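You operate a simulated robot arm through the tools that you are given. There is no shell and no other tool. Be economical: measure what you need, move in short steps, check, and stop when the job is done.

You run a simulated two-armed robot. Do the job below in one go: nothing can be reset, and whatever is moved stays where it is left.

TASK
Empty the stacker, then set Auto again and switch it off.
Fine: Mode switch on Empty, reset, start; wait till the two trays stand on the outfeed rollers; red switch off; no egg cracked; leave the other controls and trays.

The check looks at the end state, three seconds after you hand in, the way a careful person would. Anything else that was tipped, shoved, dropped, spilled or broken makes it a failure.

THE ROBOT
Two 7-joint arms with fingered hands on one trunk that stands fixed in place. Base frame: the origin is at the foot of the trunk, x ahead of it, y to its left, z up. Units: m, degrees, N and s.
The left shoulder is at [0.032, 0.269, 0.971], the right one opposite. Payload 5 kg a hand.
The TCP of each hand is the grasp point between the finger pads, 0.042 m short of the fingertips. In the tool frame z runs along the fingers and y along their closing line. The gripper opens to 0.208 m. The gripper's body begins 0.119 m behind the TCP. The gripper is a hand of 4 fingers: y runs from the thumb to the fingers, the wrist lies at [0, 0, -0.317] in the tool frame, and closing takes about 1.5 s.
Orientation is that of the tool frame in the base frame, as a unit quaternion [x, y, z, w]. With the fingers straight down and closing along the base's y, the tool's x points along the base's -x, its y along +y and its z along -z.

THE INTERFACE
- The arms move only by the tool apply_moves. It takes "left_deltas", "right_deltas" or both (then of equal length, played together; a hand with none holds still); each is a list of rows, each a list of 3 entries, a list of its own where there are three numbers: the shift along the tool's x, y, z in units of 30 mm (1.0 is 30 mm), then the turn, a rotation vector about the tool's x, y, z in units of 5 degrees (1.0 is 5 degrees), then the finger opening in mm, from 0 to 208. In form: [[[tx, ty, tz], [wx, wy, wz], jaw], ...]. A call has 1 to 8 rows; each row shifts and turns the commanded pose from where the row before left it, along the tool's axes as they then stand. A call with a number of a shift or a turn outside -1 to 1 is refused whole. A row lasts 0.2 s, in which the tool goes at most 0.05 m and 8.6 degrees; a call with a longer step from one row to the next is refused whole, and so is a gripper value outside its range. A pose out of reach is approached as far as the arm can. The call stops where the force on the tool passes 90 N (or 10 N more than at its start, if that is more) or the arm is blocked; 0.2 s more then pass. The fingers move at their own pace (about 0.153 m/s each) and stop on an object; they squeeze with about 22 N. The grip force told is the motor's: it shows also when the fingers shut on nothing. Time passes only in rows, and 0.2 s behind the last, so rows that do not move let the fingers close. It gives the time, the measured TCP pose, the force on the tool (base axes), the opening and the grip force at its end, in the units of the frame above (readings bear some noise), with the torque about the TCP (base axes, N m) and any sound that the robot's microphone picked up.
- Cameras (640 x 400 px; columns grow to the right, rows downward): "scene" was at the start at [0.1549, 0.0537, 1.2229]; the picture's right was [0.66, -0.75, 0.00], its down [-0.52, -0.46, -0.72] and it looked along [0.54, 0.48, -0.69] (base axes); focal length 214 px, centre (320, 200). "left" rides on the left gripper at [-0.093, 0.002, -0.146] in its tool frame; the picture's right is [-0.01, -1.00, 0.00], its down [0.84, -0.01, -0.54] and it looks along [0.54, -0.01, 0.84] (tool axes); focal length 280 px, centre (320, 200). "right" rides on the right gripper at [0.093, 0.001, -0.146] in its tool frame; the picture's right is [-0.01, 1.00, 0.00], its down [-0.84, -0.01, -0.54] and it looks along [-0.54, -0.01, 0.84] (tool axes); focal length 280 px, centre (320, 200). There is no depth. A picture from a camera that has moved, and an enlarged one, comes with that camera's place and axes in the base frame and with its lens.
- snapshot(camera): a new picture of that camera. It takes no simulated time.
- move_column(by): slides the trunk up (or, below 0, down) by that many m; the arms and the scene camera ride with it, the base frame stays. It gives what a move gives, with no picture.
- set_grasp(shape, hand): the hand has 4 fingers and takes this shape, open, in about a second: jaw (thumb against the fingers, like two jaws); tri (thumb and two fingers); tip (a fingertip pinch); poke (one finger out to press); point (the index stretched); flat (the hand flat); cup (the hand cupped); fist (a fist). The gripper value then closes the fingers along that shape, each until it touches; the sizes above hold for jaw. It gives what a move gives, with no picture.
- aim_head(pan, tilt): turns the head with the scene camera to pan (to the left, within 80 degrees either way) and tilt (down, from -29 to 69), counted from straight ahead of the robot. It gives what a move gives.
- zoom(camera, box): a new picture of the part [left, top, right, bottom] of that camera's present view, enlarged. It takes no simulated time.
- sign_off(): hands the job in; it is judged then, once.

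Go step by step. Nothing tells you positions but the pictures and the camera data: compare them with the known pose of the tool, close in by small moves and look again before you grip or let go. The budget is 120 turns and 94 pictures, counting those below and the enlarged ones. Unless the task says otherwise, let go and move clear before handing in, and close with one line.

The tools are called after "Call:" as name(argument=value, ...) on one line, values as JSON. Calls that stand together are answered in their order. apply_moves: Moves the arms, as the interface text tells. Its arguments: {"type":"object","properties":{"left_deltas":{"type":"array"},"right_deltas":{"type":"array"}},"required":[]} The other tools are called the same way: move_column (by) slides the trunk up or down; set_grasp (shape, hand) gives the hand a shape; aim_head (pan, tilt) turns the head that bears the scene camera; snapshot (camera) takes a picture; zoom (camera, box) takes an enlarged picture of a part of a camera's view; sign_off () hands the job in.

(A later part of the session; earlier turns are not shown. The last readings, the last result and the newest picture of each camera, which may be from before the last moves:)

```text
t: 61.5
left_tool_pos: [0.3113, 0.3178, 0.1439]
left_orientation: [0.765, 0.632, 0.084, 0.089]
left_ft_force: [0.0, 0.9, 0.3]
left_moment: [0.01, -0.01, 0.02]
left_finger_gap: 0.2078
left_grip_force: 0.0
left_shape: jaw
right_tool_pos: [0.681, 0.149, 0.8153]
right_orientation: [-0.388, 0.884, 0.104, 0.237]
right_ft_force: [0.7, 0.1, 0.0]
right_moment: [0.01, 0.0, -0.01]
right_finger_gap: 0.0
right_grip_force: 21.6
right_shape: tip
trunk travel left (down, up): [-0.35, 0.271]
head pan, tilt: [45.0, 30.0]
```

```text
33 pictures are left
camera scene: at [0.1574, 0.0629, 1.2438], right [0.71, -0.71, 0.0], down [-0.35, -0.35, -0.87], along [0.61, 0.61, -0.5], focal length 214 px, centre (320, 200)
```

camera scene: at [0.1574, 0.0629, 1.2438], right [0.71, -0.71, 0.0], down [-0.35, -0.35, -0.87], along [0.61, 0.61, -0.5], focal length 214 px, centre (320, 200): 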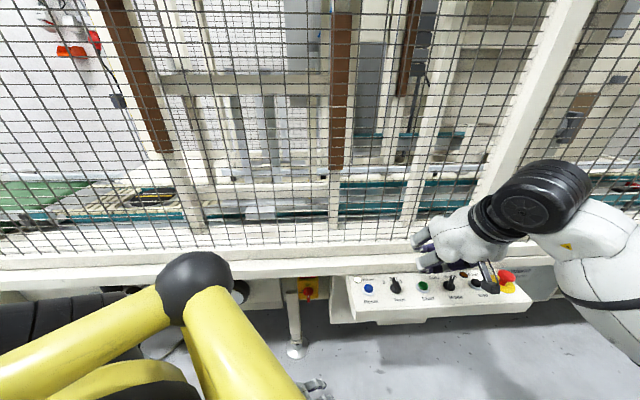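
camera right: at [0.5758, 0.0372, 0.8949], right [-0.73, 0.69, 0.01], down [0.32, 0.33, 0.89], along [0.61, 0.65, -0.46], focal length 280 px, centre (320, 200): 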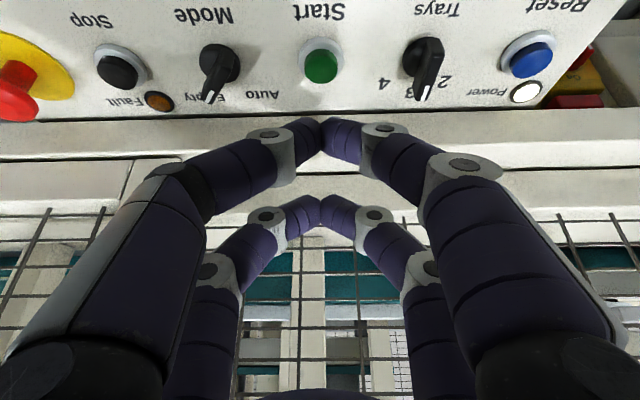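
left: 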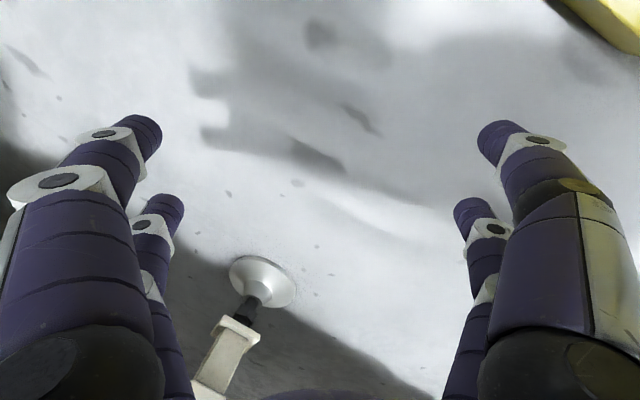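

The Start lamp is out, the stacker is empty and two trays of eggs stand on the rollers at the right end. Now I return to the knob pose to set Auto.

Call:
apply_moves(right_deltas=[[[0.565, -0.68, -0.325], [0, 0, 0], 36], [[0.565, -0.68, -0.325], [0, 0, 0], 36], [[0, 0, 0], [0, -1, 0], 36], [[0, 0, 0], [0, -1, 0], 36], [[0, 0, 0], [0, -1, 0], 36], [[0, 0, 0], [0, -1, 0], 36]])

Call:
apply_moves(right_deltas=[[[0, 0, 0], [0.766, 0, 0.643], 36], [[0, 0, 0], [0.766, 0, 0.643], 36], [[0, 0, 0], [0.766, 0, 0.643], 36], [[0, 0, 0], [0.766, 0, 0.643], 36], [[0, 0, 0], [0.766, 0, 0.643], 36], [[0, 0, 0], [0.766, 0, 0.643], 36], [[0, 0, 0], [0.766, 0, 0.643], 36], [[0, 0, 0], [0.766, 0, 0.643], 36]])

Call:
apply_moves(right_deltas=[[[0, 0, 0], [0.766, 0, 0.643], 36], [[0, 0, 0], [0.306, 0, 0.257], 36]])

Call:
snapshot(camera="right")

```text
t: 62.9
left_tool_pos: [0.3103, 0.3176, 0.1433]
left_orientation: [0.765, 0.632, 0.084, 0.088]
left_ft_force: [0.2, -0.7, 0.2]
left_moment: [0.0, 0.03, 0.02]
left_finger_gap: 0.2078
left_grip_force: 0.0
left_shape: jaw
right_tool_pos: [0.6855, 0.0942, 0.8161]
right_orientation: [-0.364, 0.83, 0.17, 0.388]
right_ft_force: [0.9, -0.7, 0.4]
right_moment: [-0.03, 0.04, 0.05]
right_finger_gap: 0.0356
right_grip_force: 0.1
right_shape: tip
trunk travel left (down, up): [-0.35, 0.271]
head pan, tilt: [45.0, 30.0]
```

```text
t: 64.7
left_tool_pos: [0.311, 0.3186, 0.1427]
left_orientation: [0.765, 0.632, 0.084, 0.087]
left_ft_force: [-0.4, 0.2, -0.2]
left_moment: [0.05, -0.01, 0.02]
left_finger_gap: 0.2078
left_grip_force: 0.1
left_shape: jaw
right_tool_pos: [0.6844, 0.093, 0.8169]
right_orientation: [-0.058, 0.904, 0.027, 0.422]
right_ft_force: [-0.3, -0.7, -0.9]
right_moment: [0.07, -0.06, 0.06]
right_finger_gap: 0.0354
right_grip_force: 0.0
right_shape: tip
trunk travel left (down, up): [-0.35, 0.271]
head pan, tilt: [45.0, 30.0]
```

```text
t: 65.3
left_tool_pos: [0.3112, 0.3181, 0.1434]
left_orientation: [0.765, 0.632, 0.084, 0.089]
left_ft_force: [-0.8, 0.0, 0.6]
left_moment: [-0.01, -0.05, 0.03]
left_finger_gap: 0.2079
left_grip_force: 0.1
left_shape: jaw
right_tool_pos: [0.6854, 0.0941, 0.8159]
right_orientation: [-0.004, 0.906, 0.002, 0.423]
right_ft_force: [-0.5, -0.6, -0.4]
right_moment: [-0.01, -0.04, 0.01]
right_finger_gap: 0.0357
right_grip_force: 0.0
right_shape: tip
trunk travel left (down, up): [-0.35, 0.271]
head pan, tilt: [45.0, 30.0]
```

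```text
32 pictures are left
camera right: at [0.513, 0.0937, 0.8383], right [0.0, 1.0, 0.01], down [0.13, -0.01, 0.99], along [0.99, 0.0, -0.13], focal length 280 px, centre (320, 200)
```

right: 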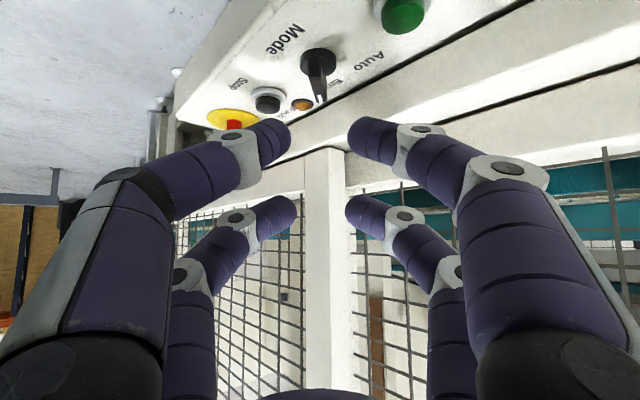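

Same pose as when I left the knob. I go back in to it.

Call:
apply_moves(right_deltas=[[[0.58, -0.07, 0.2], [0, 0, 0], 36], [[0, 0, 0.7], [0, 0, 0], 36], [[0, 0, 0.7], [0, 0, 0], 36]])

Call:
snapshot(camera="right")

```text
t: 66.1
left_tool_pos: [0.3108, 0.3181, 0.143]
left_orientation: [0.765, 0.632, 0.084, 0.089]
left_ft_force: [0.2, 0.1, 0.0]
left_moment: [0.04, 0.01, 0.01]
left_finger_gap: 0.2078
left_grip_force: 0.0
left_shape: jaw
right_tool_pos: [0.7115, 0.0925, 0.7728]
right_orientation: [-0.003, 0.906, 0.001, 0.423]
right_ft_force: [-1.9, -0.1, -0.2]
right_moment: [0.03, 0.07, 0.0]
right_finger_gap: 0.0361
right_grip_force: 0.1
right_shape: tip
trunk travel left (down, up): [-0.35, 0.271]
head pan, tilt: [45.0, 30.0]
```

```text
31 pictures are left
camera right: at [0.5389, 0.0923, 0.7932], right [0.0, 1.0, 0.01], down [0.13, -0.01, 0.99], along [0.99, 0.0, -0.13], focal length 280 px, centre (320, 200)
```

right: 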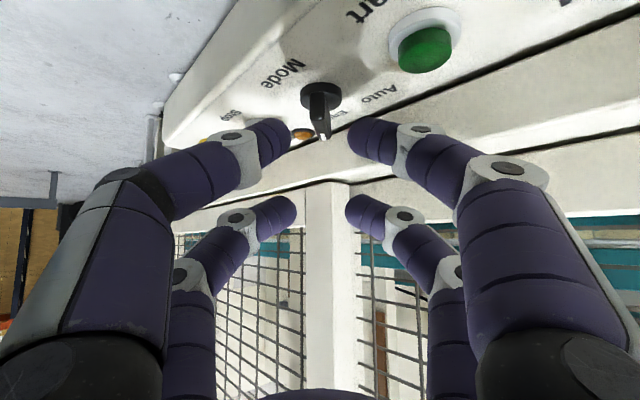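

Aligned well with the handle. I advance the rest and close.

Call:
apply_moves(right_deltas=[[[0, 0, 0.45], [0, 0, 0], 36], [[0, 0, 0.45], [0, 0, 0], 36], [[0, 0, 0.3], [0, 0, 0], 36]])

Call:
apply_moves(right_deltas=[[[0, 0, 0], [0, 0, 0], 0], [[0, 0, 0], [0, 0, 0], 0], [[0, 0, 0], [0, 0, 0], 0], [[0, 0, 0], [0, 0, 0], 0]])

Call:
snapshot(camera="right")

```text
t: 66.9
left_tool_pos: [0.3109, 0.3188, 0.1432]
left_orientation: [0.765, 0.633, 0.084, 0.088]
left_ft_force: [0.8, -0.2, 1.2]
left_moment: [0.02, 0.03, 0.01]
left_finger_gap: 0.2083
left_grip_force: 0.0
left_shape: jaw
right_tool_pos: [0.7394, 0.0916, 0.7481]
right_orientation: [-0.002, 0.906, 0.0, 0.422]
right_ft_force: [-0.4, 0.5, 0.9]
right_moment: [0.01, 0.03, 0.01]
right_finger_gap: 0.0358
right_grip_force: 0.0
right_shape: tip
trunk travel left (down, up): [-0.35, 0.271]
head pan, tilt: [45.0, 30.0]
```

```text
t: 67.9
left_tool_pos: [0.3105, 0.3171, 0.1431]
left_orientation: [0.765, 0.632, 0.084, 0.087]
left_ft_force: [0.8, -0.4, 0.4]
left_moment: [0.0, -0.02, 0.0]
left_finger_gap: 0.208
left_grip_force: 0.2
left_shape: jaw
right_tool_pos: [0.7388, 0.0921, 0.7496]
right_orientation: [-0.003, 0.906, 0.002, 0.423]
right_ft_force: [4.3, 0.6, -0.2]
right_moment: [0.2, -0.3, 0.05]
right_finger_gap: 0.0
right_grip_force: 22.0
right_shape: tip
trunk travel left (down, up): [-0.35, 0.271]
head pan, tilt: [45.0, 30.0]
```

```text
30 pictures are left
camera right: at [0.5667, 0.0926, 0.7704], right [0.0, 1.0, 0.01], down [0.13, -0.01, 0.99], along [0.99, 0.0, -0.13], focal length 280 px, centre (320, 200)
```

right: 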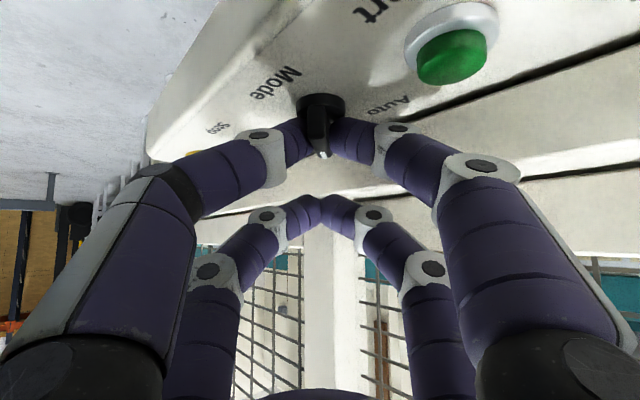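

The near pair holds the handle. I turn counter-clockwise in stages.

Call:
apply_moves(right_deltas=[[[0, 0, 0], [-0.766, 0, -0.643], 0], [[0, 0, 0], [-0.766, 0, -0.643], 0], [[0, 0, 0], [-0.766, 0, -0.643], 0], [[0, 0, 0], [-0.766, 0, -0.643], 0], [[0, 0, 0], [-0.766, 0, -0.643], 0], [[0, 0, 0], [-0.766, 0, -0.643], 0], [[0, 0, 0], [-0.766, 0, -0.643], 0], [[0, 0, 0], [-0.766, 0, -0.643], 0]])

Call:
snapshot(camera="right")

```text
t: 69.7
left_tool_pos: [0.3113, 0.3179, 0.1432]
left_orientation: [0.765, 0.633, 0.084, 0.088]
left_ft_force: [-0.6, 0.1, -0.5]
left_moment: [0.0, -0.03, -0.01]
left_finger_gap: 0.2079
left_grip_force: 0.1
left_shape: jaw
right_tool_pos: [0.7398, 0.092, 0.7484]
right_orientation: [-0.313, 0.851, 0.145, 0.397]
right_ft_force: [13.7, 1.9, 0.3]
right_moment: [0.22, -0.62, -0.03]
right_finger_gap: 0.0001
right_grip_force: 22.5
right_shape: tip
trunk travel left (down, up): [-0.35, 0.271]
head pan, tilt: [45.0, 30.0]
```

```text
29 pictures are left
camera right: at [0.6068, -0.0181, 0.7707], right [-0.64, 0.77, 0.01], down [0.11, 0.07, 0.99], along [0.76, 0.64, -0.13], focal length 280 px, centre (320, 200)
```

right: 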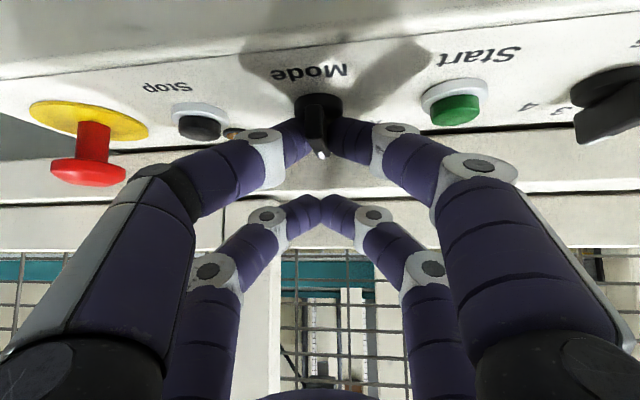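

It follows. I finish the turn to Auto.

Call:
apply_moves(right_deltas=[[[0, 0, 0], [-0.766, 0, -0.643], 0], [[0, 0, 0], [-0.766, 0, -0.643], 0], [[0, 0, 0], [-0.766, 0, -0.643], 0], [[0, 0, 0], [-0.766, 0, -0.643], 0], [[0, 0, 0], [-0.766, 0, -0.643], 0], [[0, 0, 0], [-0.766, 0, -0.643], 0], [[0, 0, 0], [-0.766, 0, -0.643], 0], [[0, 0, 0], [-0.766, 0, -0.643], 0]])

Call:
apply_moves(right_deltas=[[[0, 0, 0], [-0.766, 0, -0.643], 0], [[0, 0, 0], [-0.766, 0, -0.643], 0]])

Call:
snapshot(camera="right")

```text
t: 71.5
left_tool_pos: [0.3111, 0.3186, 0.1436]
left_orientation: [0.766, 0.631, 0.084, 0.088]
left_ft_force: [-0.2, 0.2, 0.5]
left_moment: [0.01, -0.03, -0.04]
left_finger_gap: 0.2081
left_grip_force: 0.1
left_shape: jaw
right_tool_pos: [0.7397, 0.0908, 0.7485]
right_orientation: [-0.585, 0.692, 0.273, 0.322]
right_ft_force: [11.2, 5.1, 0.3]
right_moment: [0.36, -0.41, -0.08]
right_finger_gap: 0.0
right_grip_force: 21.8
right_shape: tip
trunk travel left (down, up): [-0.35, 0.271]
head pan, tilt: [45.0, 30.0]
```

```text
t: 72.1
left_tool_pos: [0.311, 0.3187, 0.1424]
left_orientation: [0.765, 0.632, 0.083, 0.088]
left_ft_force: [-0.9, -0.7, -1.2]
left_moment: [0.02, 0.0, 0.0]
left_finger_gap: 0.2082
left_grip_force: 0.0
left_shape: jaw
right_tool_pos: [0.7377, 0.0904, 0.7491]
right_orientation: [0.642, -0.639, -0.3, -0.3]
right_ft_force: [12.5, 6.4, 4.4]
right_moment: [0.45, -0.42, -0.2]
right_finger_gap: 0.0
right_grip_force: 21.8
right_shape: tip
trunk travel left (down, up): [-0.35, 0.271]
head pan, tilt: [45.0, 30.0]
```

```text
28 pictures are left
camera right: at [0.7385, -0.0805, 0.7714], right [-1.0, 0.0, 0.01], down [0.01, 0.13, 0.99], along [0.0, 0.99, -0.13], focal length 280 px, centre (320, 200)
```

right: 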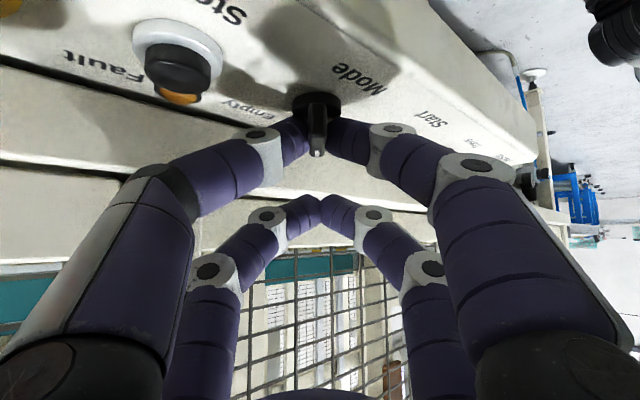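

The handle points along +y again. I release, back out and verify.

Call:
apply_moves(right_deltas=[[[0, 0, 0], [0, 0, 0], 36], [[0, 0, 0], [0, 0, 0], 36], [[0, 0, -0.6], [0, 0, 0], 36], [[0, 0, -1], [0, 0, 0], 36], [[0, 0, -1], [0, 0, 0], 36], [[0, 0, -1], [0, 0, 0], 36], [[0, 0, -0.6], [0, 0, 0], 36]])

Call:
zoom(camera="right", box=[220, 0, 440, 137])

Call:
zoom(camera="scene", box=[280, 240, 540, 340])

```text
t: 73.7
left_tool_pos: [0.3101, 0.3187, 0.1433]
left_orientation: [0.765, 0.632, 0.085, 0.088]
left_ft_force: [-1.0, 0.4, 0.9]
left_moment: [-0.01, 0.0, -0.02]
left_finger_gap: 0.2077
left_grip_force: 0.1
left_shape: jaw
right_tool_pos: [0.7386, -0.0069, 0.8302]
right_orientation: [0.642, -0.639, -0.299, -0.299]
right_ft_force: [1.3, -0.7, -1.9]
right_moment: [0.03, -0.01, 0.0]
right_finger_gap: 0.0358
right_grip_force: 0.0
right_shape: tip
trunk travel left (down, up): [-0.35, 0.271]
head pan, tilt: [45.0, 30.0]
```

```text
2.91 times, centred on (330, 68) of right
camera zoom: at [0.7386, -0.1776, 0.8519], right [-1.0, 0.0, 0.01], down [0.01, 0.13, 0.99], along [0.0, 0.99, -0.13], focal length 816 px, centre (291, 582)
```

zoom: 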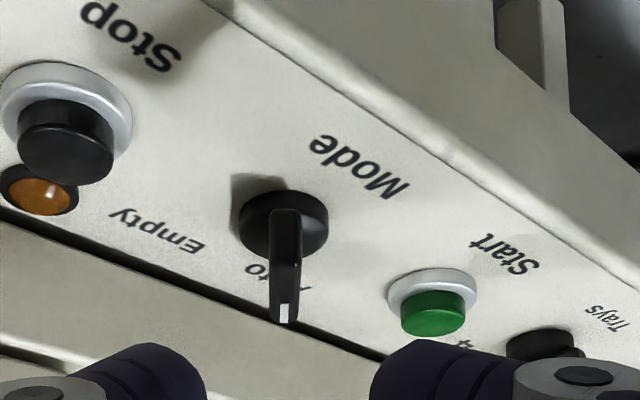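

```text
2.46 times, centred on (410, 290) of scene
camera zoom: at [0.1573, 0.063, 1.2438], right [0.71, -0.71, 0.0], down [-0.35, -0.35, -0.87], along [0.61, 0.61, -0.5], focal length 528 px, centre (98, -22)
```

zoom: 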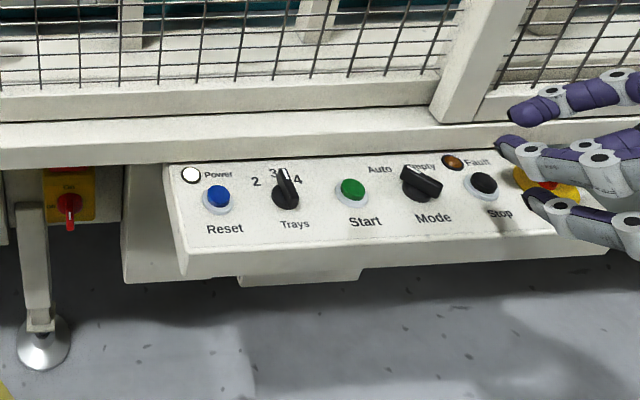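

Auto is set and the other controls are unchanged. Now the main switch: I raise the right hand clear and look at the red switch.

Call:
apply_moves(right_deltas=[[[0, 0, -1], [0, 0, 0], 36], [[0, 0, -1], [0, 0, 0], 36], [[0, 0, -1], [0, 0, 0], 36], [[-1, 0, 0], [0, 0, 0], 36], [[-1, 0, 0], [0, 0, 0], 36], [[-1, 0, 0], [0, 0, 0], 36], [[-1, 0, 0], [0, 0, 0], 36]])

Call:
aim_head(pan=50, tilt=50)

Call:
snapshot(camera="scene")

```text
t: 75.3
left_tool_pos: [0.3104, 0.3179, 0.1438]
left_orientation: [0.766, 0.631, 0.086, 0.088]
left_ft_force: [-0.3, 0.3, -0.3]
left_moment: [0.0, 0.0, 0.02]
left_finger_gap: 0.2079
left_grip_force: 0.2
left_shape: jaw
right_tool_pos: [0.7396, 0.0037, 0.9798]
right_orientation: [0.643, -0.639, -0.299, -0.297]
right_ft_force: [-0.3, -1.0, -0.4]
right_moment: [-0.04, -0.06, -0.04]
right_finger_gap: 0.0358
right_grip_force: 0.0
right_shape: tip
trunk travel left (down, up): [-0.35, 0.271]
head pan, tilt: [45.0, 30.0]
```

```text
t: 76.2
left_tool_pos: [0.3103, 0.3177, 0.1429]
left_orientation: [0.766, 0.632, 0.085, 0.088]
left_ft_force: [-0.4, 0.2, 0.6]
left_moment: [0.01, 0.04, 0.01]
left_finger_gap: 0.2079
left_grip_force: 0.1
left_shape: jaw
right_tool_pos: [0.7409, 0.0029, 0.9789]
right_orientation: [0.643, -0.639, -0.299, -0.298]
right_ft_force: [0.2, 1.1, 0.5]
right_moment: [-0.01, -0.04, -0.01]
right_finger_gap: 0.0357
right_grip_force: 0.0
right_shape: tip
trunk travel left (down, up): [-0.35, 0.271]
head pan, tilt: [50.0, 50.0]
```

```text
25 pictures are left
camera scene: at [0.1429, 0.058, 1.2143], right [0.77, -0.64, 0.0], down [-0.49, -0.59, -0.64], along [0.41, 0.49, -0.77], focal length 214 px, centre (320, 200)
```

scene: 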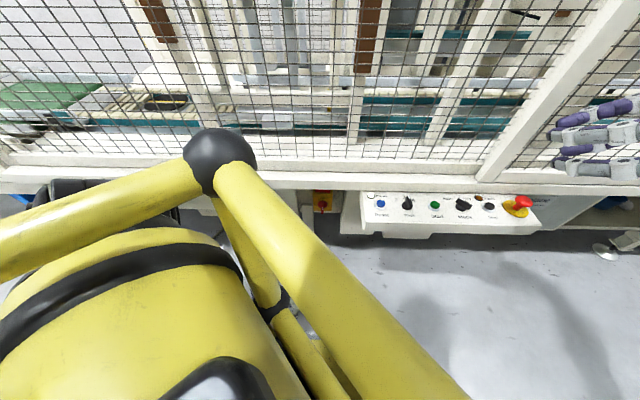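

I zoom on the switch from here.

Call:
zoom(camera="scene", box=[285, 175, 365, 225])

```text
8.00 times, centred on (325, 200) of scene
camera zoom: at [0.1429, 0.058, 1.2143], right [0.77, -0.64, 0.0], down [-0.49, -0.59, -0.64], along [0.41, 0.49, -0.77], focal length 1716 px, centre (280, 200)
```

zoom: 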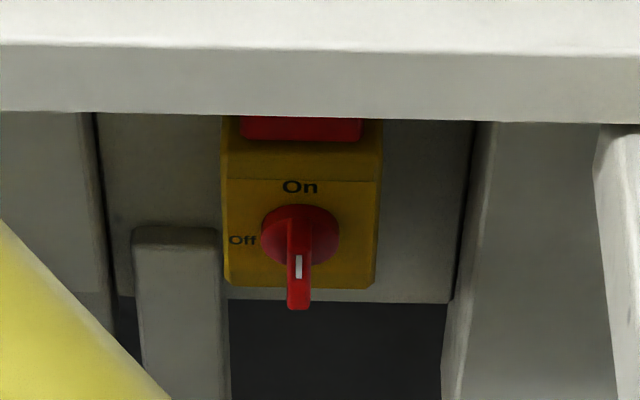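

The red handle stands upright (On) and has to turn 90° left to Off. I'll use the left hand from below/front, fingertips closed, and push the handle's upper end to the left. First I close the left fingers and shift the hand in front of the switch, low down.

Call:
set_grasp(hand="left", shape="tip")

Call:
apply_moves(left_deltas=[[[-0.854, 0.334, 0.204], [0, 0, 0], 0], [[-0.854, 0.334, 0.204], [0, 0, 0], 0], [[-0.854, 0.334, 0.204], [0, 0, 0], 0], [[-0.854, 0.334, 0.204], [0, 0, 0], 0], [[-0.854, 0.334, 0.204], [0, 0, 0], 0], [[0, 0, 0], [0, 0, 0], 0], [[0, 0, 0], [0, 0, 0], 0]])

Call:
snapshot(camera="left")

```text
t: 77.1
left_tool_pos: [0.3102, 0.3184, 0.1443]
left_orientation: [0.765, 0.632, 0.084, 0.088]
left_ft_force: [-0.6, -0.1, -0.4]
left_moment: [0.02, -0.02, -0.01]
left_finger_gap: 0.2079
left_grip_force: 0.1
left_shape: tip
right_tool_pos: [0.7398, 0.0028, 0.9801]
right_orientation: [0.643, -0.639, -0.299, -0.297]
right_ft_force: [-0.3, 0.5, -0.3]
right_moment: [0.03, 0.03, 0.01]
right_finger_gap: 0.0356
right_grip_force: 0.1
right_shape: tip
trunk travel left (down, up): [-0.35, 0.271]
head pan, tilt: [50.0, 50.0]
```

```text
t: 78.7
left_tool_pos: [0.3421, 0.1823, 0.1226]
left_orientation: [0.765, 0.632, 0.085, 0.089]
left_ft_force: [-0.7, -0.4, 0.6]
left_moment: [0.01, -0.02, 0.03]
left_finger_gap: 0.0001
left_grip_force: 22.1
left_shape: tip
right_tool_pos: [0.7398, 0.003, 0.9799]
right_orientation: [0.643, -0.639, -0.299, -0.298]
right_ft_force: [-0.7, 0.3, -0.5]
right_moment: [0.0, -0.03, -0.02]
right_finger_gap: 0.0358
right_grip_force: 0.0
right_shape: tip
trunk travel left (down, up): [-0.35, 0.271]
head pan, tilt: [50.0, 50.0]
```

```text
23 pictures are left
camera left: at [0.29, 0.0934, 0.264], right [-0.96, 0.17, -0.24], down [0.02, 0.84, 0.53], along [0.3, 0.51, -0.81], focal length 280 px, centre (320, 200)
```

left: 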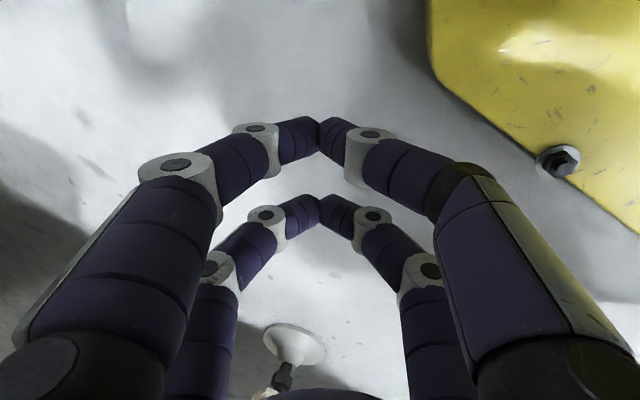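

I level and yaw the left hand square to the fence.

Call:
apply_moves(left_deltas=[[[0, 0, 0], [0.93, 0, 0], 0], [[0, 0, 0], [0.93, 0, 0], 0], [[0, 0, 0], [0.93, 0, 0], 0], [[0, 0, 0], [0, 0, 1], 0], [[0, 0, 0], [0, 0, 1], 0], [[0, 0, 0], [0, 0, 1], 0], [[0, 0, 0], [0, 0, 1], 0], [[0, 0, 0], [0, 0, 1], 0]])

Call:
apply_moves(left_deltas=[[[0, 0, 0], [0, 0, 1], 0], [[0, 0, 0], [0, 0, 0.4], 0], [[-0.4, -0.7, 0], [0, 0, 0], 0], [[-0.4, -0.7, 0], [0, 0, 0], 0], [[-0.4, -0.7, 0], [0, 0, 0], 0]])

```text
t: 80.5
left_tool_pos: [0.3428, 0.1818, 0.1241]
left_orientation: [0.891, 0.455, 0.005, -0.006]
left_ft_force: [0.6, -0.3, 0.3]
left_moment: [0.02, -0.01, 0.02]
left_finger_gap: 0.0
left_grip_force: 22.1
left_shape: tip
right_tool_pos: [0.7414, 0.0028, 0.9784]
right_orientation: [0.644, -0.639, -0.3, -0.296]
right_ft_force: [0.4, 0.0, -0.4]
right_moment: [0.0, 0.0, -0.02]
right_finger_gap: 0.0357
right_grip_force: 0.2
right_shape: tip
trunk travel left (down, up): [-0.35, 0.271]
head pan, tilt: [50.0, 50.0]
```

```text
t: 81.7
left_tool_pos: [0.2713, 0.1988, 0.1233]
left_orientation: [0.917, 0.4, 0.005, -0.007]
left_ft_force: [0.7, 0.2, -0.6]
left_moment: [0.0, 0.09, -0.03]
left_finger_gap: 0.0
left_grip_force: 22.0
left_shape: tip
right_tool_pos: [0.7404, 0.0022, 0.9806]
right_orientation: [0.643, -0.639, -0.3, -0.298]
right_ft_force: [-0.6, -0.5, 0.4]
right_moment: [0.03, 0.0, 0.04]
right_finger_gap: 0.0356
right_grip_force: 0.1
right_shape: tip
trunk travel left (down, up): [-0.35, 0.271]
head pan, tilt: [50.0, 50.0]
```

The hand is square to the fence. I now swing it forward around the wrist, in stages.

Call:
apply_moves(left_deltas=[[[0.92, 0, 0], [0, 1, 0], 0], [[0.92, 0, 0], [0, 1, 0], 0], [[0.92, 0, 0], [0, 1, 0], 0], [[0.92, 0, 0], [0, 1, 0], 0], [[0.92, 0, 0], [0, 1, 0], 0], [[0.92, 0, 0], [0, 1, 0], 0], [[0.92, 0, 0], [0, 1, 0], 0], [[0.92, 0, 0], [0, 1, 0], 0]])

Call:
snapshot(camera="left")

Call:
snapshot(camera="scene")

```text
t: 83.5
left_tool_pos: [0.412, 0.3494, 0.1909]
left_orientation: [0.859, 0.374, 0.319, -0.144]
left_ft_force: [-0.5, -0.3, -0.6]
left_moment: [0.01, 0.01, 0.0]
left_finger_gap: 0.0
left_grip_force: 22.0
left_shape: tip
right_tool_pos: [0.7395, 0.0028, 0.9794]
right_orientation: [0.643, -0.639, -0.299, -0.298]
right_ft_force: [-0.4, 0.0, 0.3]
right_moment: [-0.02, 0.0, -0.02]
right_finger_gap: 0.0359
right_grip_force: 0.0
right_shape: tip
trunk travel left (down, up): [-0.35, 0.271]
head pan, tilt: [50.0, 50.0]
```

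```text
22 pictures are left
camera left: at [0.2994, 0.2254, 0.2414], right [-0.74, 0.67, 0.0], down [0.19, 0.21, 0.96], along [0.64, 0.71, -0.28], focal length 280 px, centre (320, 200)
```

left: 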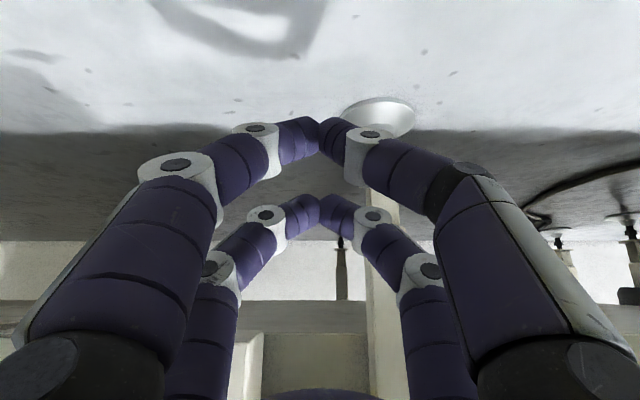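

```text
21 pictures are left
camera scene: at [0.1429, 0.058, 1.2142], right [0.77, -0.64, 0.0], down [-0.49, -0.59, -0.64], along [0.41, 0.49, -0.77], focal length 214 px, centre (320, 200)
```

scene: 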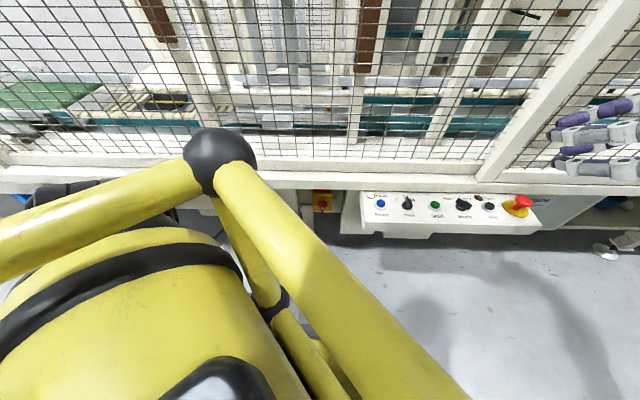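

The left hand is swinging toward the leg and switch area. I continue and keep it slightly back.

Call:
apply_moves(left_deltas=[[[0.85, 0, -0.1], [0, 1, 0], 0], [[0.85, 0, -0.1], [0, 1, 0], 0], [[0.85, 0, -0.1], [0, 1, 0], 0], [[0.85, 0, -0.1], [0, 1, 0], 0], [[0.85, 0, -0.1], [0, 1, 0], 0], [[0.85, 0, -0.1], [0, 1, 0], 0]])

Call:
snapshot(camera="left")

```text
t: 84.9
left_tool_pos: [0.4644, 0.4037, 0.3234]
left_orientation: [0.747, 0.323, 0.531, -0.236]
left_ft_force: [-0.3, 0.3, 0.1]
left_moment: [-0.01, -0.01, 0.0]
left_finger_gap: 0.0001
left_grip_force: 21.7
left_shape: tip
right_tool_pos: [0.7413, 0.0027, 0.9804]
right_orientation: [0.643, -0.639, -0.3, -0.298]
right_ft_force: [0.4, 0.1, -0.7]
right_moment: [0.0, 0.03, 0.02]
right_finger_gap: 0.036
right_grip_force: 0.1
right_shape: tip
trunk travel left (down, up): [-0.35, 0.271]
head pan, tilt: [50.0, 50.0]
```

```text
20 pictures are left
camera left: at [0.3499, 0.2795, 0.2826], right [-0.74, 0.68, 0.0], down [-0.16, -0.17, 0.97], along [0.66, 0.72, 0.23], focal length 280 px, centre (320, 200)
```

left: 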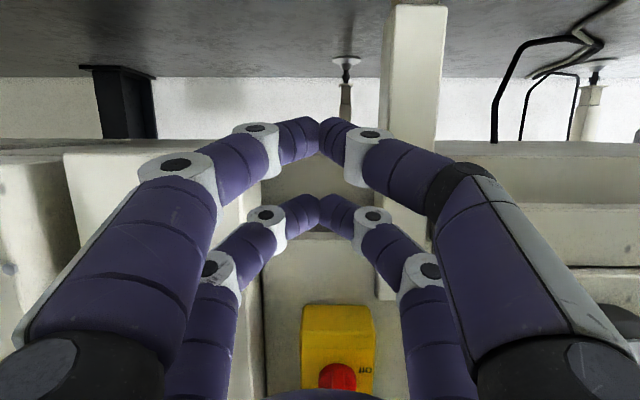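

I see the yellow box and red knob just above. I continue swinging up to pointing 25° upward, staying short of the box.

Call:
apply_moves(left_deltas=[[[0.85, 0, -0.1], [0, 1, 0], 0], [[0.85, 0, -0.15], [0, 1, 0], 0], [[0.85, 0, -0.2], [0, 1, 0], 0], [[0.85, 0, -0.2], [0, 1, 0], 0], [[0.85, 0, -0.2], [0, 1, 0], 0]])

Call:
snapshot(camera="left")

Call:
zoom(camera="scene", box=[285, 175, 365, 225])

```text
t: 86.1
left_tool_pos: [0.4619, 0.3997, 0.4522]
left_orientation: [0.615, 0.264, 0.679, -0.3]
left_ft_force: [-0.6, 0.2, -0.3]
left_moment: [0.02, 0.01, -0.01]
left_finger_gap: 0.0
left_grip_force: 22.0
left_shape: tip
right_tool_pos: [0.7408, 0.0018, 0.9798]
right_orientation: [0.642, -0.639, -0.3, -0.299]
right_ft_force: [-0.9, 0.3, 0.3]
right_moment: [-0.02, -0.01, 0.0]
right_finger_gap: 0.0358
right_grip_force: 0.0
right_shape: tip
trunk travel left (down, up): [-0.35, 0.271]
head pan, tilt: [50.0, 50.0]
```

```text
19 pictures are left
camera left: at [0.3687, 0.2997, 0.3437], right [-0.73, 0.68, 0.0], down [-0.43, -0.45, 0.78], along [0.53, 0.58, 0.62], focal length 280 px, centre (320, 200)
```

left: 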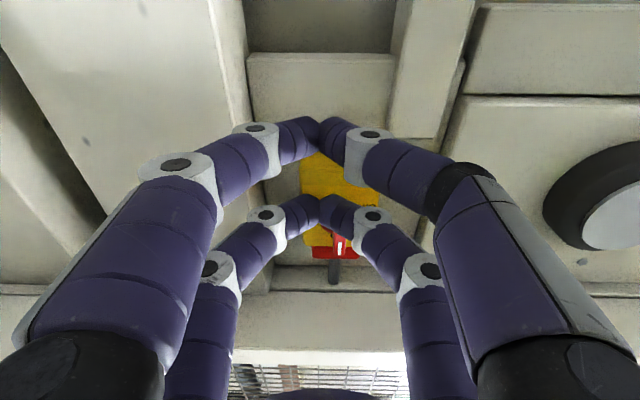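

```text
8.00 times, centred on (325, 200) of scene
camera zoom: at [0.1429, 0.058, 1.2142], right [0.77, -0.64, 0.0], down [-0.49, -0.59, -0.64], along [0.41, 0.49, -0.77], focal length 1716 px, centre (280, 200)
```

zoom: 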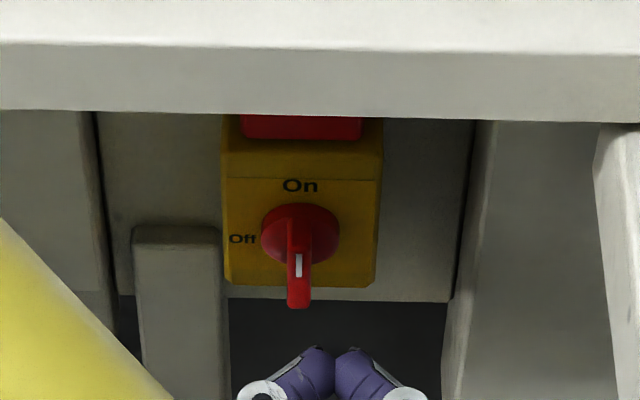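

Handle runs z≈0.508–0.558 at u-position in line with my fingertips, front at about 2 cm ahead. I raise the hand with a slight retreat and finish the upward tilt, staying just to the right of the handle.

Call:
apply_moves(left_deltas=[[[0.5, 0.1, -0.4], [0, 0, 0], 0], [[0.9, 0.2, -0.3], [0, 0, 0], 0], [[0.9, 0.1, 0], [0, 0, 0], 0], [[0.9, 0, 0], [0, 0, 0], 0], [[0, 0, 0], [0, 1, 0], 0], [[0, 0, 0], [0, 1, 0], 0], [[0, 0, 0], [0, 1, 0], 0], [[0, 0, 0], [0, 1, 0], 0]])

Call:
snapshot(camera="left")

Call:
zoom(camera="scene", box=[285, 175, 365, 225])

```text
t: 87.9
left_tool_pos: [0.4492, 0.3681, 0.5458]
left_orientation: [0.487, 0.208, 0.776, -0.341]
left_ft_force: [-0.8, -0.2, 0.8]
left_moment: [-0.03, 0.03, 0.03]
left_finger_gap: 0.0
left_grip_force: 21.8
left_shape: tip
right_tool_pos: [0.739, 0.003, 0.9792]
right_orientation: [0.643, -0.638, -0.3, -0.298]
right_ft_force: [0.0, 0.1, -0.5]
right_moment: [0.02, -0.03, -0.02]
right_finger_gap: 0.0359
right_grip_force: 0.1
right_shape: tip
trunk travel left (down, up): [-0.35, 0.271]
head pan, tilt: [50.0, 50.0]
```

```text
17 pictures are left
camera left: at [0.3877, 0.3014, 0.3972], right [-0.73, 0.68, 0.0], down [-0.59, -0.62, 0.52], along [0.35, 0.38, 0.85], focal length 280 px, centre (320, 200)
```

left: 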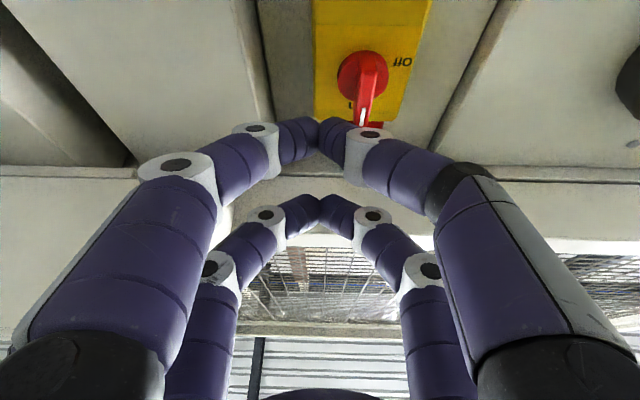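

```text
8.00 times, centred on (325, 200) of scene
camera zoom: at [0.1427, 0.0578, 1.2142], right [0.77, -0.64, 0.0], down [-0.49, -0.59, -0.64], along [0.41, 0.49, -0.77], focal length 1716 px, centre (280, 200)
```

zoom: 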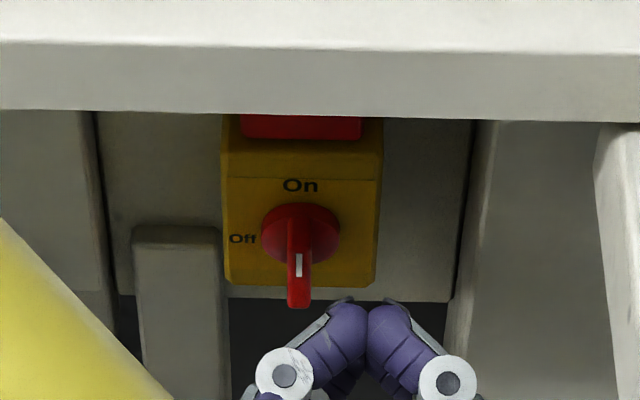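

The prong is now right of and below the handle's top. I advance about 4 cm so the lower fingertips sit beside the handle's upper end, without touching the box.

Call:
apply_moves(left_deltas=[[[-0.05, 0, 0.5], [0, 0, 0], 0], [[-0.05, 0, 0.45], [0, 0, 0], 0], [[-0.04, 0, 0.45], [0, 0, 0], 0]])

Call:
snapshot(camera="left")

Call:
zoom(camera="scene", box=[285, 175, 365, 225])

```text
t: 88.7
left_tool_pos: [0.4774, 0.3969, 0.5607]
left_orientation: [0.488, 0.208, 0.776, -0.341]
left_ft_force: [0.0, -0.7, -1.0]
left_moment: [-0.02, 0.05, -0.03]
left_finger_gap: 0.0
left_grip_force: 22.3
left_shape: tip
right_tool_pos: [0.7409, 0.002, 0.98]
right_orientation: [0.643, -0.639, -0.299, -0.298]
right_ft_force: [-0.1, 0.3, 0.2]
right_moment: [0.0, -0.04, -0.01]
right_finger_gap: 0.0357
right_grip_force: 0.0
right_shape: tip
trunk travel left (down, up): [-0.35, 0.271]
head pan, tilt: [50.0, 50.0]
```

```text
15 pictures are left
camera left: at [0.4144, 0.33, 0.4117], right [-0.73, 0.68, 0.0], down [-0.58, -0.62, 0.52], along [0.36, 0.38, 0.85], focal length 280 px, centre (320, 200)
```

left: 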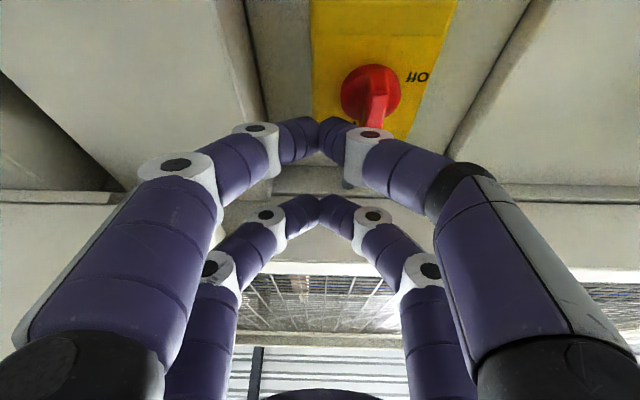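

```text
8.00 times, centred on (325, 200) of scene
camera zoom: at [0.1428, 0.0579, 1.2142], right [0.77, -0.64, 0.0], down [-0.49, -0.59, -0.64], along [0.41, 0.49, -0.77], focal length 1716 px, centre (280, 200)
```

zoom: 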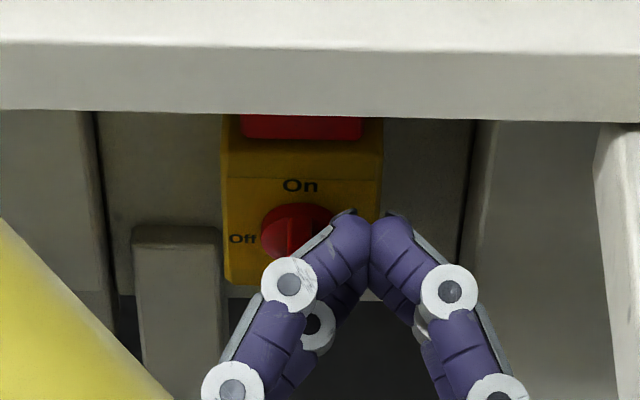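

The lower fingertips sit right of the handle's upper end. I push left in small steps and watch the force.

Call:
apply_moves(left_deltas=[[[0, -0.2, 0.05], [0, 0, 0], 0], [[0, -0.2, 0.05], [0, 0, 0], 0], [[0, -0.2, 0], [0, 0, 0], 0]])

Call:
apply_moves(left_deltas=[[[0, -0.2, 0], [0, 0, 0], 0]])

Call:
snapshot(camera="left")

```text
t: 89.5
left_tool_pos: [0.4656, 0.4086, 0.5637]
left_orientation: [0.487, 0.207, 0.777, -0.34]
left_ft_force: [11.1, -41.6, 8.6]
left_moment: [-0.58, -0.41, -1.07]
left_finger_gap: 0.0
left_grip_force: 22.9
left_shape: tip
right_tool_pos: [0.7401, -0.0002, 0.9795]
right_orientation: [0.642, -0.639, -0.3, -0.299]
right_ft_force: [-0.1, -0.1, 0.2]
right_moment: [0.01, -0.04, 0.01]
right_finger_gap: 0.0357
right_grip_force: 0.1
right_shape: tip
trunk travel left (down, up): [-0.35, 0.271]
head pan, tilt: [50.0, 50.0]
```

```text
t: 89.9
left_tool_pos: [0.4611, 0.4134, 0.5638]
left_orientation: [0.488, 0.208, 0.777, -0.34]
left_ft_force: [9.1, -42.5, 18.1]
left_moment: [-0.35, -0.61, -1.18]
left_finger_gap: 0.0
left_grip_force: 22.0
left_shape: tip
right_tool_pos: [0.7405, 0.0008, 0.9797]
right_orientation: [0.643, -0.638, -0.301, -0.299]
right_ft_force: [1.4, 0.8, -0.7]
right_moment: [0.02, 0.04, -0.02]
right_finger_gap: 0.0358
right_grip_force: 0.1
right_shape: tip
trunk travel left (down, up): [-0.35, 0.271]
head pan, tilt: [50.0, 50.0]
```

```text
13 pictures are left
camera left: at [0.3994, 0.3477, 0.4156], right [-0.73, 0.69, 0.0], down [-0.59, -0.62, 0.52], along [0.35, 0.38, 0.85], focal length 280 px, centre (320, 200)
```

left: 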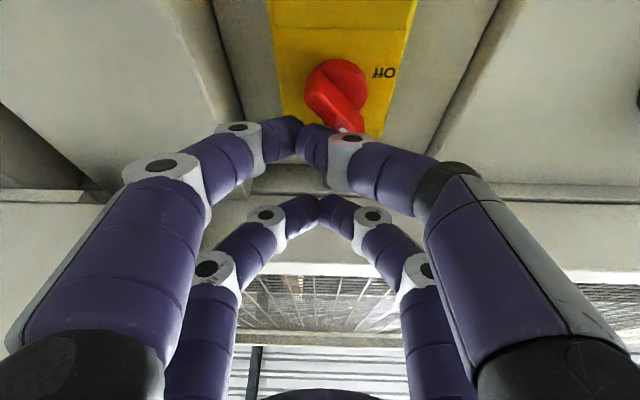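

The handle is turning toward Off. I keep pushing left.

Call:
apply_moves(left_deltas=[[[0, -0.2, 0], [0, 0, 0], 0], [[0, -0.2, 0], [0, 0, 0], 0]])

Call:
apply_moves(left_deltas=[[[0, -0.2, 0], [0, 0, 0], 0]])

Call:
snapshot(camera="left")

```text
t: 90.5
left_tool_pos: [0.4497, 0.422, 0.5636]
left_orientation: [0.487, 0.208, 0.777, -0.342]
left_ft_force: [1.0, -39.3, 25.0]
left_moment: [-0.23, -0.81, -1.12]
left_finger_gap: 0.0
left_grip_force: 22.2
left_shape: tip
right_tool_pos: [0.7399, 0.0012, 0.9801]
right_orientation: [0.642, -0.639, -0.3, -0.299]
right_ft_force: [1.1, 0.1, -0.6]
right_moment: [0.0, 0.02, 0.02]
right_finger_gap: 0.0358
right_grip_force: 0.0
right_shape: tip
trunk travel left (down, up): [-0.35, 0.271]
head pan, tilt: [50.0, 50.0]
```

```text
t: 90.9
left_tool_pos: [0.4471, 0.4266, 0.5637]
left_orientation: [0.487, 0.209, 0.776, -0.342]
left_ft_force: [6.0, -35.8, 24.3]
left_moment: [-0.29, -0.99, -1.19]
left_finger_gap: 0.0
left_grip_force: 21.8
left_shape: tip
right_tool_pos: [0.7403, -0.0002, 0.9802]
right_orientation: [0.643, -0.639, -0.3, -0.298]
right_ft_force: [0.7, -1.1, 0.5]
right_moment: [0.01, 0.01, 0.0]
right_finger_gap: 0.0359
right_grip_force: 0.1
right_shape: tip
trunk travel left (down, up): [-0.35, 0.271]
head pan, tilt: [50.0, 50.0]
```

```text
12 pictures are left
camera left: at [0.3856, 0.3604, 0.4151], right [-0.73, 0.68, 0.0], down [-0.59, -0.62, 0.52], along [0.35, 0.38, 0.85], focal length 280 px, centre (320, 200)
```

left: 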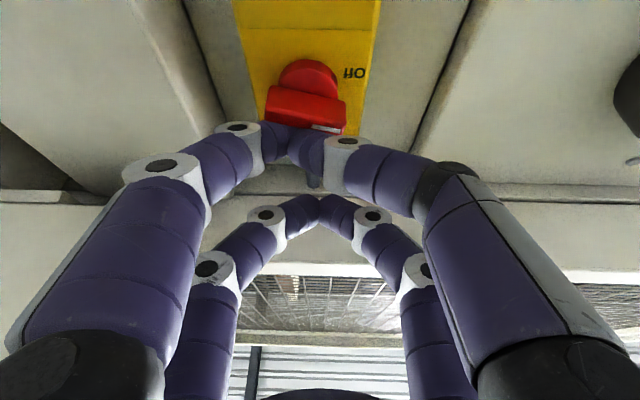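

The handle is about horizontal. I back out and look at its exact position and the Power lamp.

Call:
apply_moves(left_deltas=[[[0.1, 0.1, 0], [0, 0, 0], 0], [[0, 0, -0.8], [0, 0, 0], 0], [[0, 0, -0.9], [0, 0, 0], 0]])

Call:
zoom(camera="left", box=[200, 0, 440, 150])

Call:
zoom(camera="scene", box=[290, 170, 410, 245])

```text
t: 91.7
left_tool_pos: [0.4163, 0.3916, 0.5406]
left_orientation: [0.489, 0.209, 0.775, -0.342]
left_ft_force: [0.7, -0.5, 0.5]
left_moment: [0.0, 0.0, 0.02]
left_finger_gap: 0.0001
left_grip_force: 22.2
left_shape: tip
right_tool_pos: [0.7404, 0.0027, 0.9797]
right_orientation: [0.643, -0.639, -0.3, -0.298]
right_ft_force: [-0.4, 0.8, 0.7]
right_moment: [0.03, 0.01, 0.05]
right_finger_gap: 0.0358
right_grip_force: 0.1
right_shape: tip
trunk travel left (down, up): [-0.35, 0.271]
head pan, tilt: [50.0, 50.0]
```

```text
2.67 times, centred on (320, 75) of left
camera zoom: at [0.3545, 0.3242, 0.3925], right [-0.73, 0.68, 0.0], down [-0.58, -0.62, 0.53], along [0.36, 0.39, 0.85], focal length 748 px, centre (320, 533)
```

zoom: 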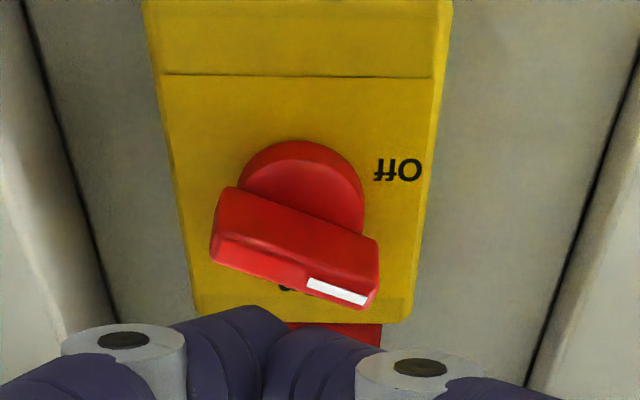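

```text
5.33 times, centred on (350, 208) of scene
camera zoom: at [0.1431, 0.0583, 1.214], right [0.77, -0.64, 0.0], down [-0.49, -0.59, -0.64], along [0.41, 0.49, -0.77], focal length 1144 px, centre (160, 160)
```

zoom: 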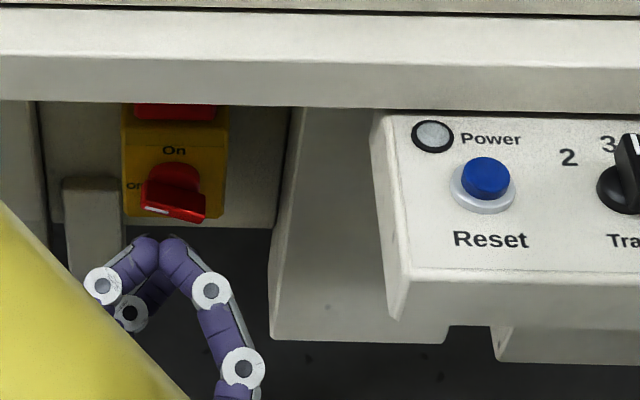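

Power is off, but the handle stands about 15° short of level. I nudge its left end down: first up and over the pointer end.

Call:
apply_moves(left_deltas=[[[0.6, -0.07, 0.28], [0, 0, 0], 0], [[0.61, -0.08, 0.28], [0, 0, 0], 0], [[-0.33, 0, 0.71], [0, 0, 0], 0], [[-0.33, 0, 0.71], [0, 0, 0], 0]])

Call:
snapshot(camera="left")

```text
t: 92.7
left_tool_pos: [0.4471, 0.4276, 0.5828]
left_orientation: [0.488, 0.208, 0.776, -0.341]
left_ft_force: [-0.9, 0.2, 0.1]
left_moment: [-0.03, 0.05, 0.0]
left_finger_gap: 0.0001
left_grip_force: 21.7
left_shape: tip
right_tool_pos: [0.7394, 0.0022, 0.9804]
right_orientation: [0.643, -0.639, -0.3, -0.298]
right_ft_force: [-0.4, 0.2, 0.0]
right_moment: [-0.02, -0.01, -0.04]
right_finger_gap: 0.0357
right_grip_force: 0.0
right_shape: tip
trunk travel left (down, up): [-0.35, 0.271]
head pan, tilt: [50.0, 50.0]
```

```text
9 pictures are left
camera left: at [0.3838, 0.3605, 0.4346], right [-0.73, 0.68, 0.0], down [-0.58, -0.62, 0.52], along [0.36, 0.38, 0.85], focal length 280 px, centre (320, 200)
```

left: 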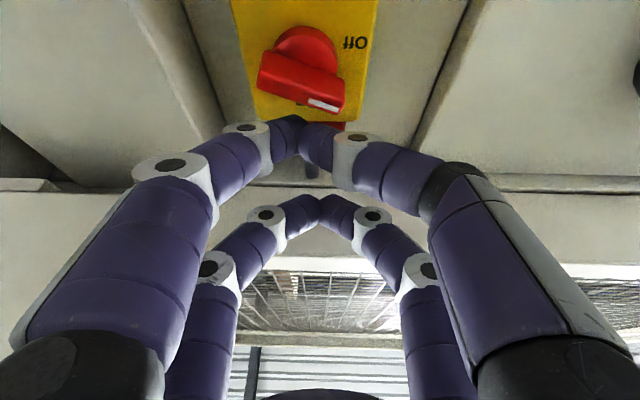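

The prong sits too far right, over the pivot. I shift 18 mm left and then press down in small steps.

Call:
apply_moves(left_deltas=[[[0, -0.3, 0], [0, 0, 0], 0], [[0, -0.3, 0], [0, 0, 0], 0], [[-0.36, 0, -0.17], [0, 0, 0], 0]])

Call:
apply_moves(left_deltas=[[[-0.15, 0, -0.07], [0, 0, 0], 0]])

Call:
snapshot(camera="left")

```text
t: 93.5
left_tool_pos: [0.4322, 0.4401, 0.572]
left_orientation: [0.487, 0.209, 0.776, -0.342]
left_ft_force: [-1.6, -0.1, 7.0]
left_moment: [0.18, -0.22, 0.01]
left_finger_gap: 0.0001
left_grip_force: 21.9
left_shape: tip
right_tool_pos: [0.7389, 0.0024, 0.98]
right_orientation: [0.643, -0.638, -0.3, -0.298]
right_ft_force: [0.2, -0.4, 0.0]
right_moment: [-0.01, -0.03, -0.03]
right_finger_gap: 0.0356
right_grip_force: 0.0
right_shape: tip
trunk travel left (down, up): [-0.35, 0.271]
head pan, tilt: [50.0, 50.0]
```

```text
t: 93.9
left_tool_pos: [0.4316, 0.4402, 0.568]
left_orientation: [0.486, 0.21, 0.776, -0.342]
left_ft_force: [-7.2, 0.1, 20.7]
left_moment: [0.27, -0.66, 0.18]
left_finger_gap: 0.0
left_grip_force: 21.5
left_shape: tip
right_tool_pos: [0.7396, 0.0028, 0.9795]
right_orientation: [0.643, -0.639, -0.299, -0.298]
right_ft_force: [0.4, -0.6, 0.6]
right_moment: [0.01, 0.03, -0.03]
right_finger_gap: 0.0356
right_grip_force: 0.1
right_shape: tip
trunk travel left (down, up): [-0.35, 0.271]
head pan, tilt: [50.0, 50.0]
```

```text
8 pictures are left
camera left: at [0.3706, 0.3737, 0.4201], right [-0.73, 0.68, -0.01], down [-0.59, -0.62, 0.52], along [0.35, 0.38, 0.85], focal length 280 px, centre (320, 200)
```

left: 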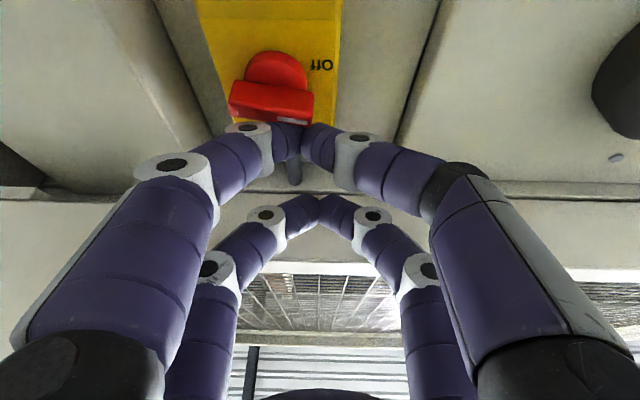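

It's nearly level; a few mm more down, then back out.

Call:
apply_moves(left_deltas=[[[-0.15, 0, -0.07], [0, 0, 0], 0], [[-0.1, 0, -0.05], [0, 0, 0], 0]])

Call:
zoom(camera="left", box=[180, 0, 400, 137])

```text
t: 94.5
left_tool_pos: [0.4309, 0.4404, 0.5656]
left_orientation: [0.483, 0.209, 0.779, -0.342]
left_ft_force: [-13.5, 3.1, 67.5]
left_moment: [0.73, -2.78, 0.35]
left_finger_gap: 0.0
left_grip_force: 21.9
left_shape: tip
right_tool_pos: [0.7378, 0.0011, 0.9825]
right_orientation: [0.643, -0.638, -0.3, -0.299]
right_ft_force: [0.0, -0.2, -0.3]
right_moment: [-0.04, 0.01, -0.01]
right_finger_gap: 0.036
right_grip_force: 0.0
right_shape: tip
trunk travel left (down, up): [-0.35, 0.271]
head pan, tilt: [50.0, 50.0]
```

```text
2.91 times, centred on (290, 68) of left
camera zoom: at [0.3713, 0.3736, 0.4164], right [-0.73, 0.68, -0.01], down [-0.59, -0.62, 0.51], along [0.34, 0.38, 0.86], focal length 816 px, centre (407, 582)
```

zoom: 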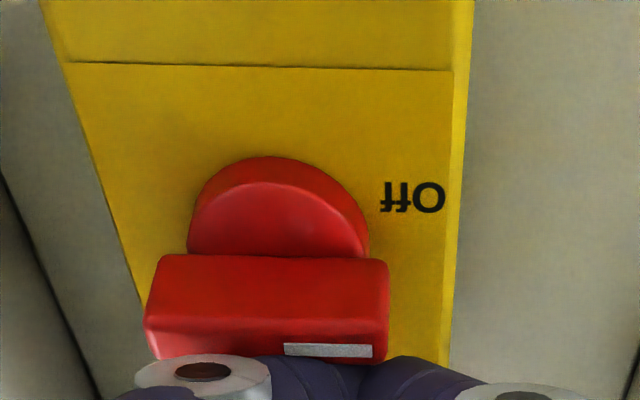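

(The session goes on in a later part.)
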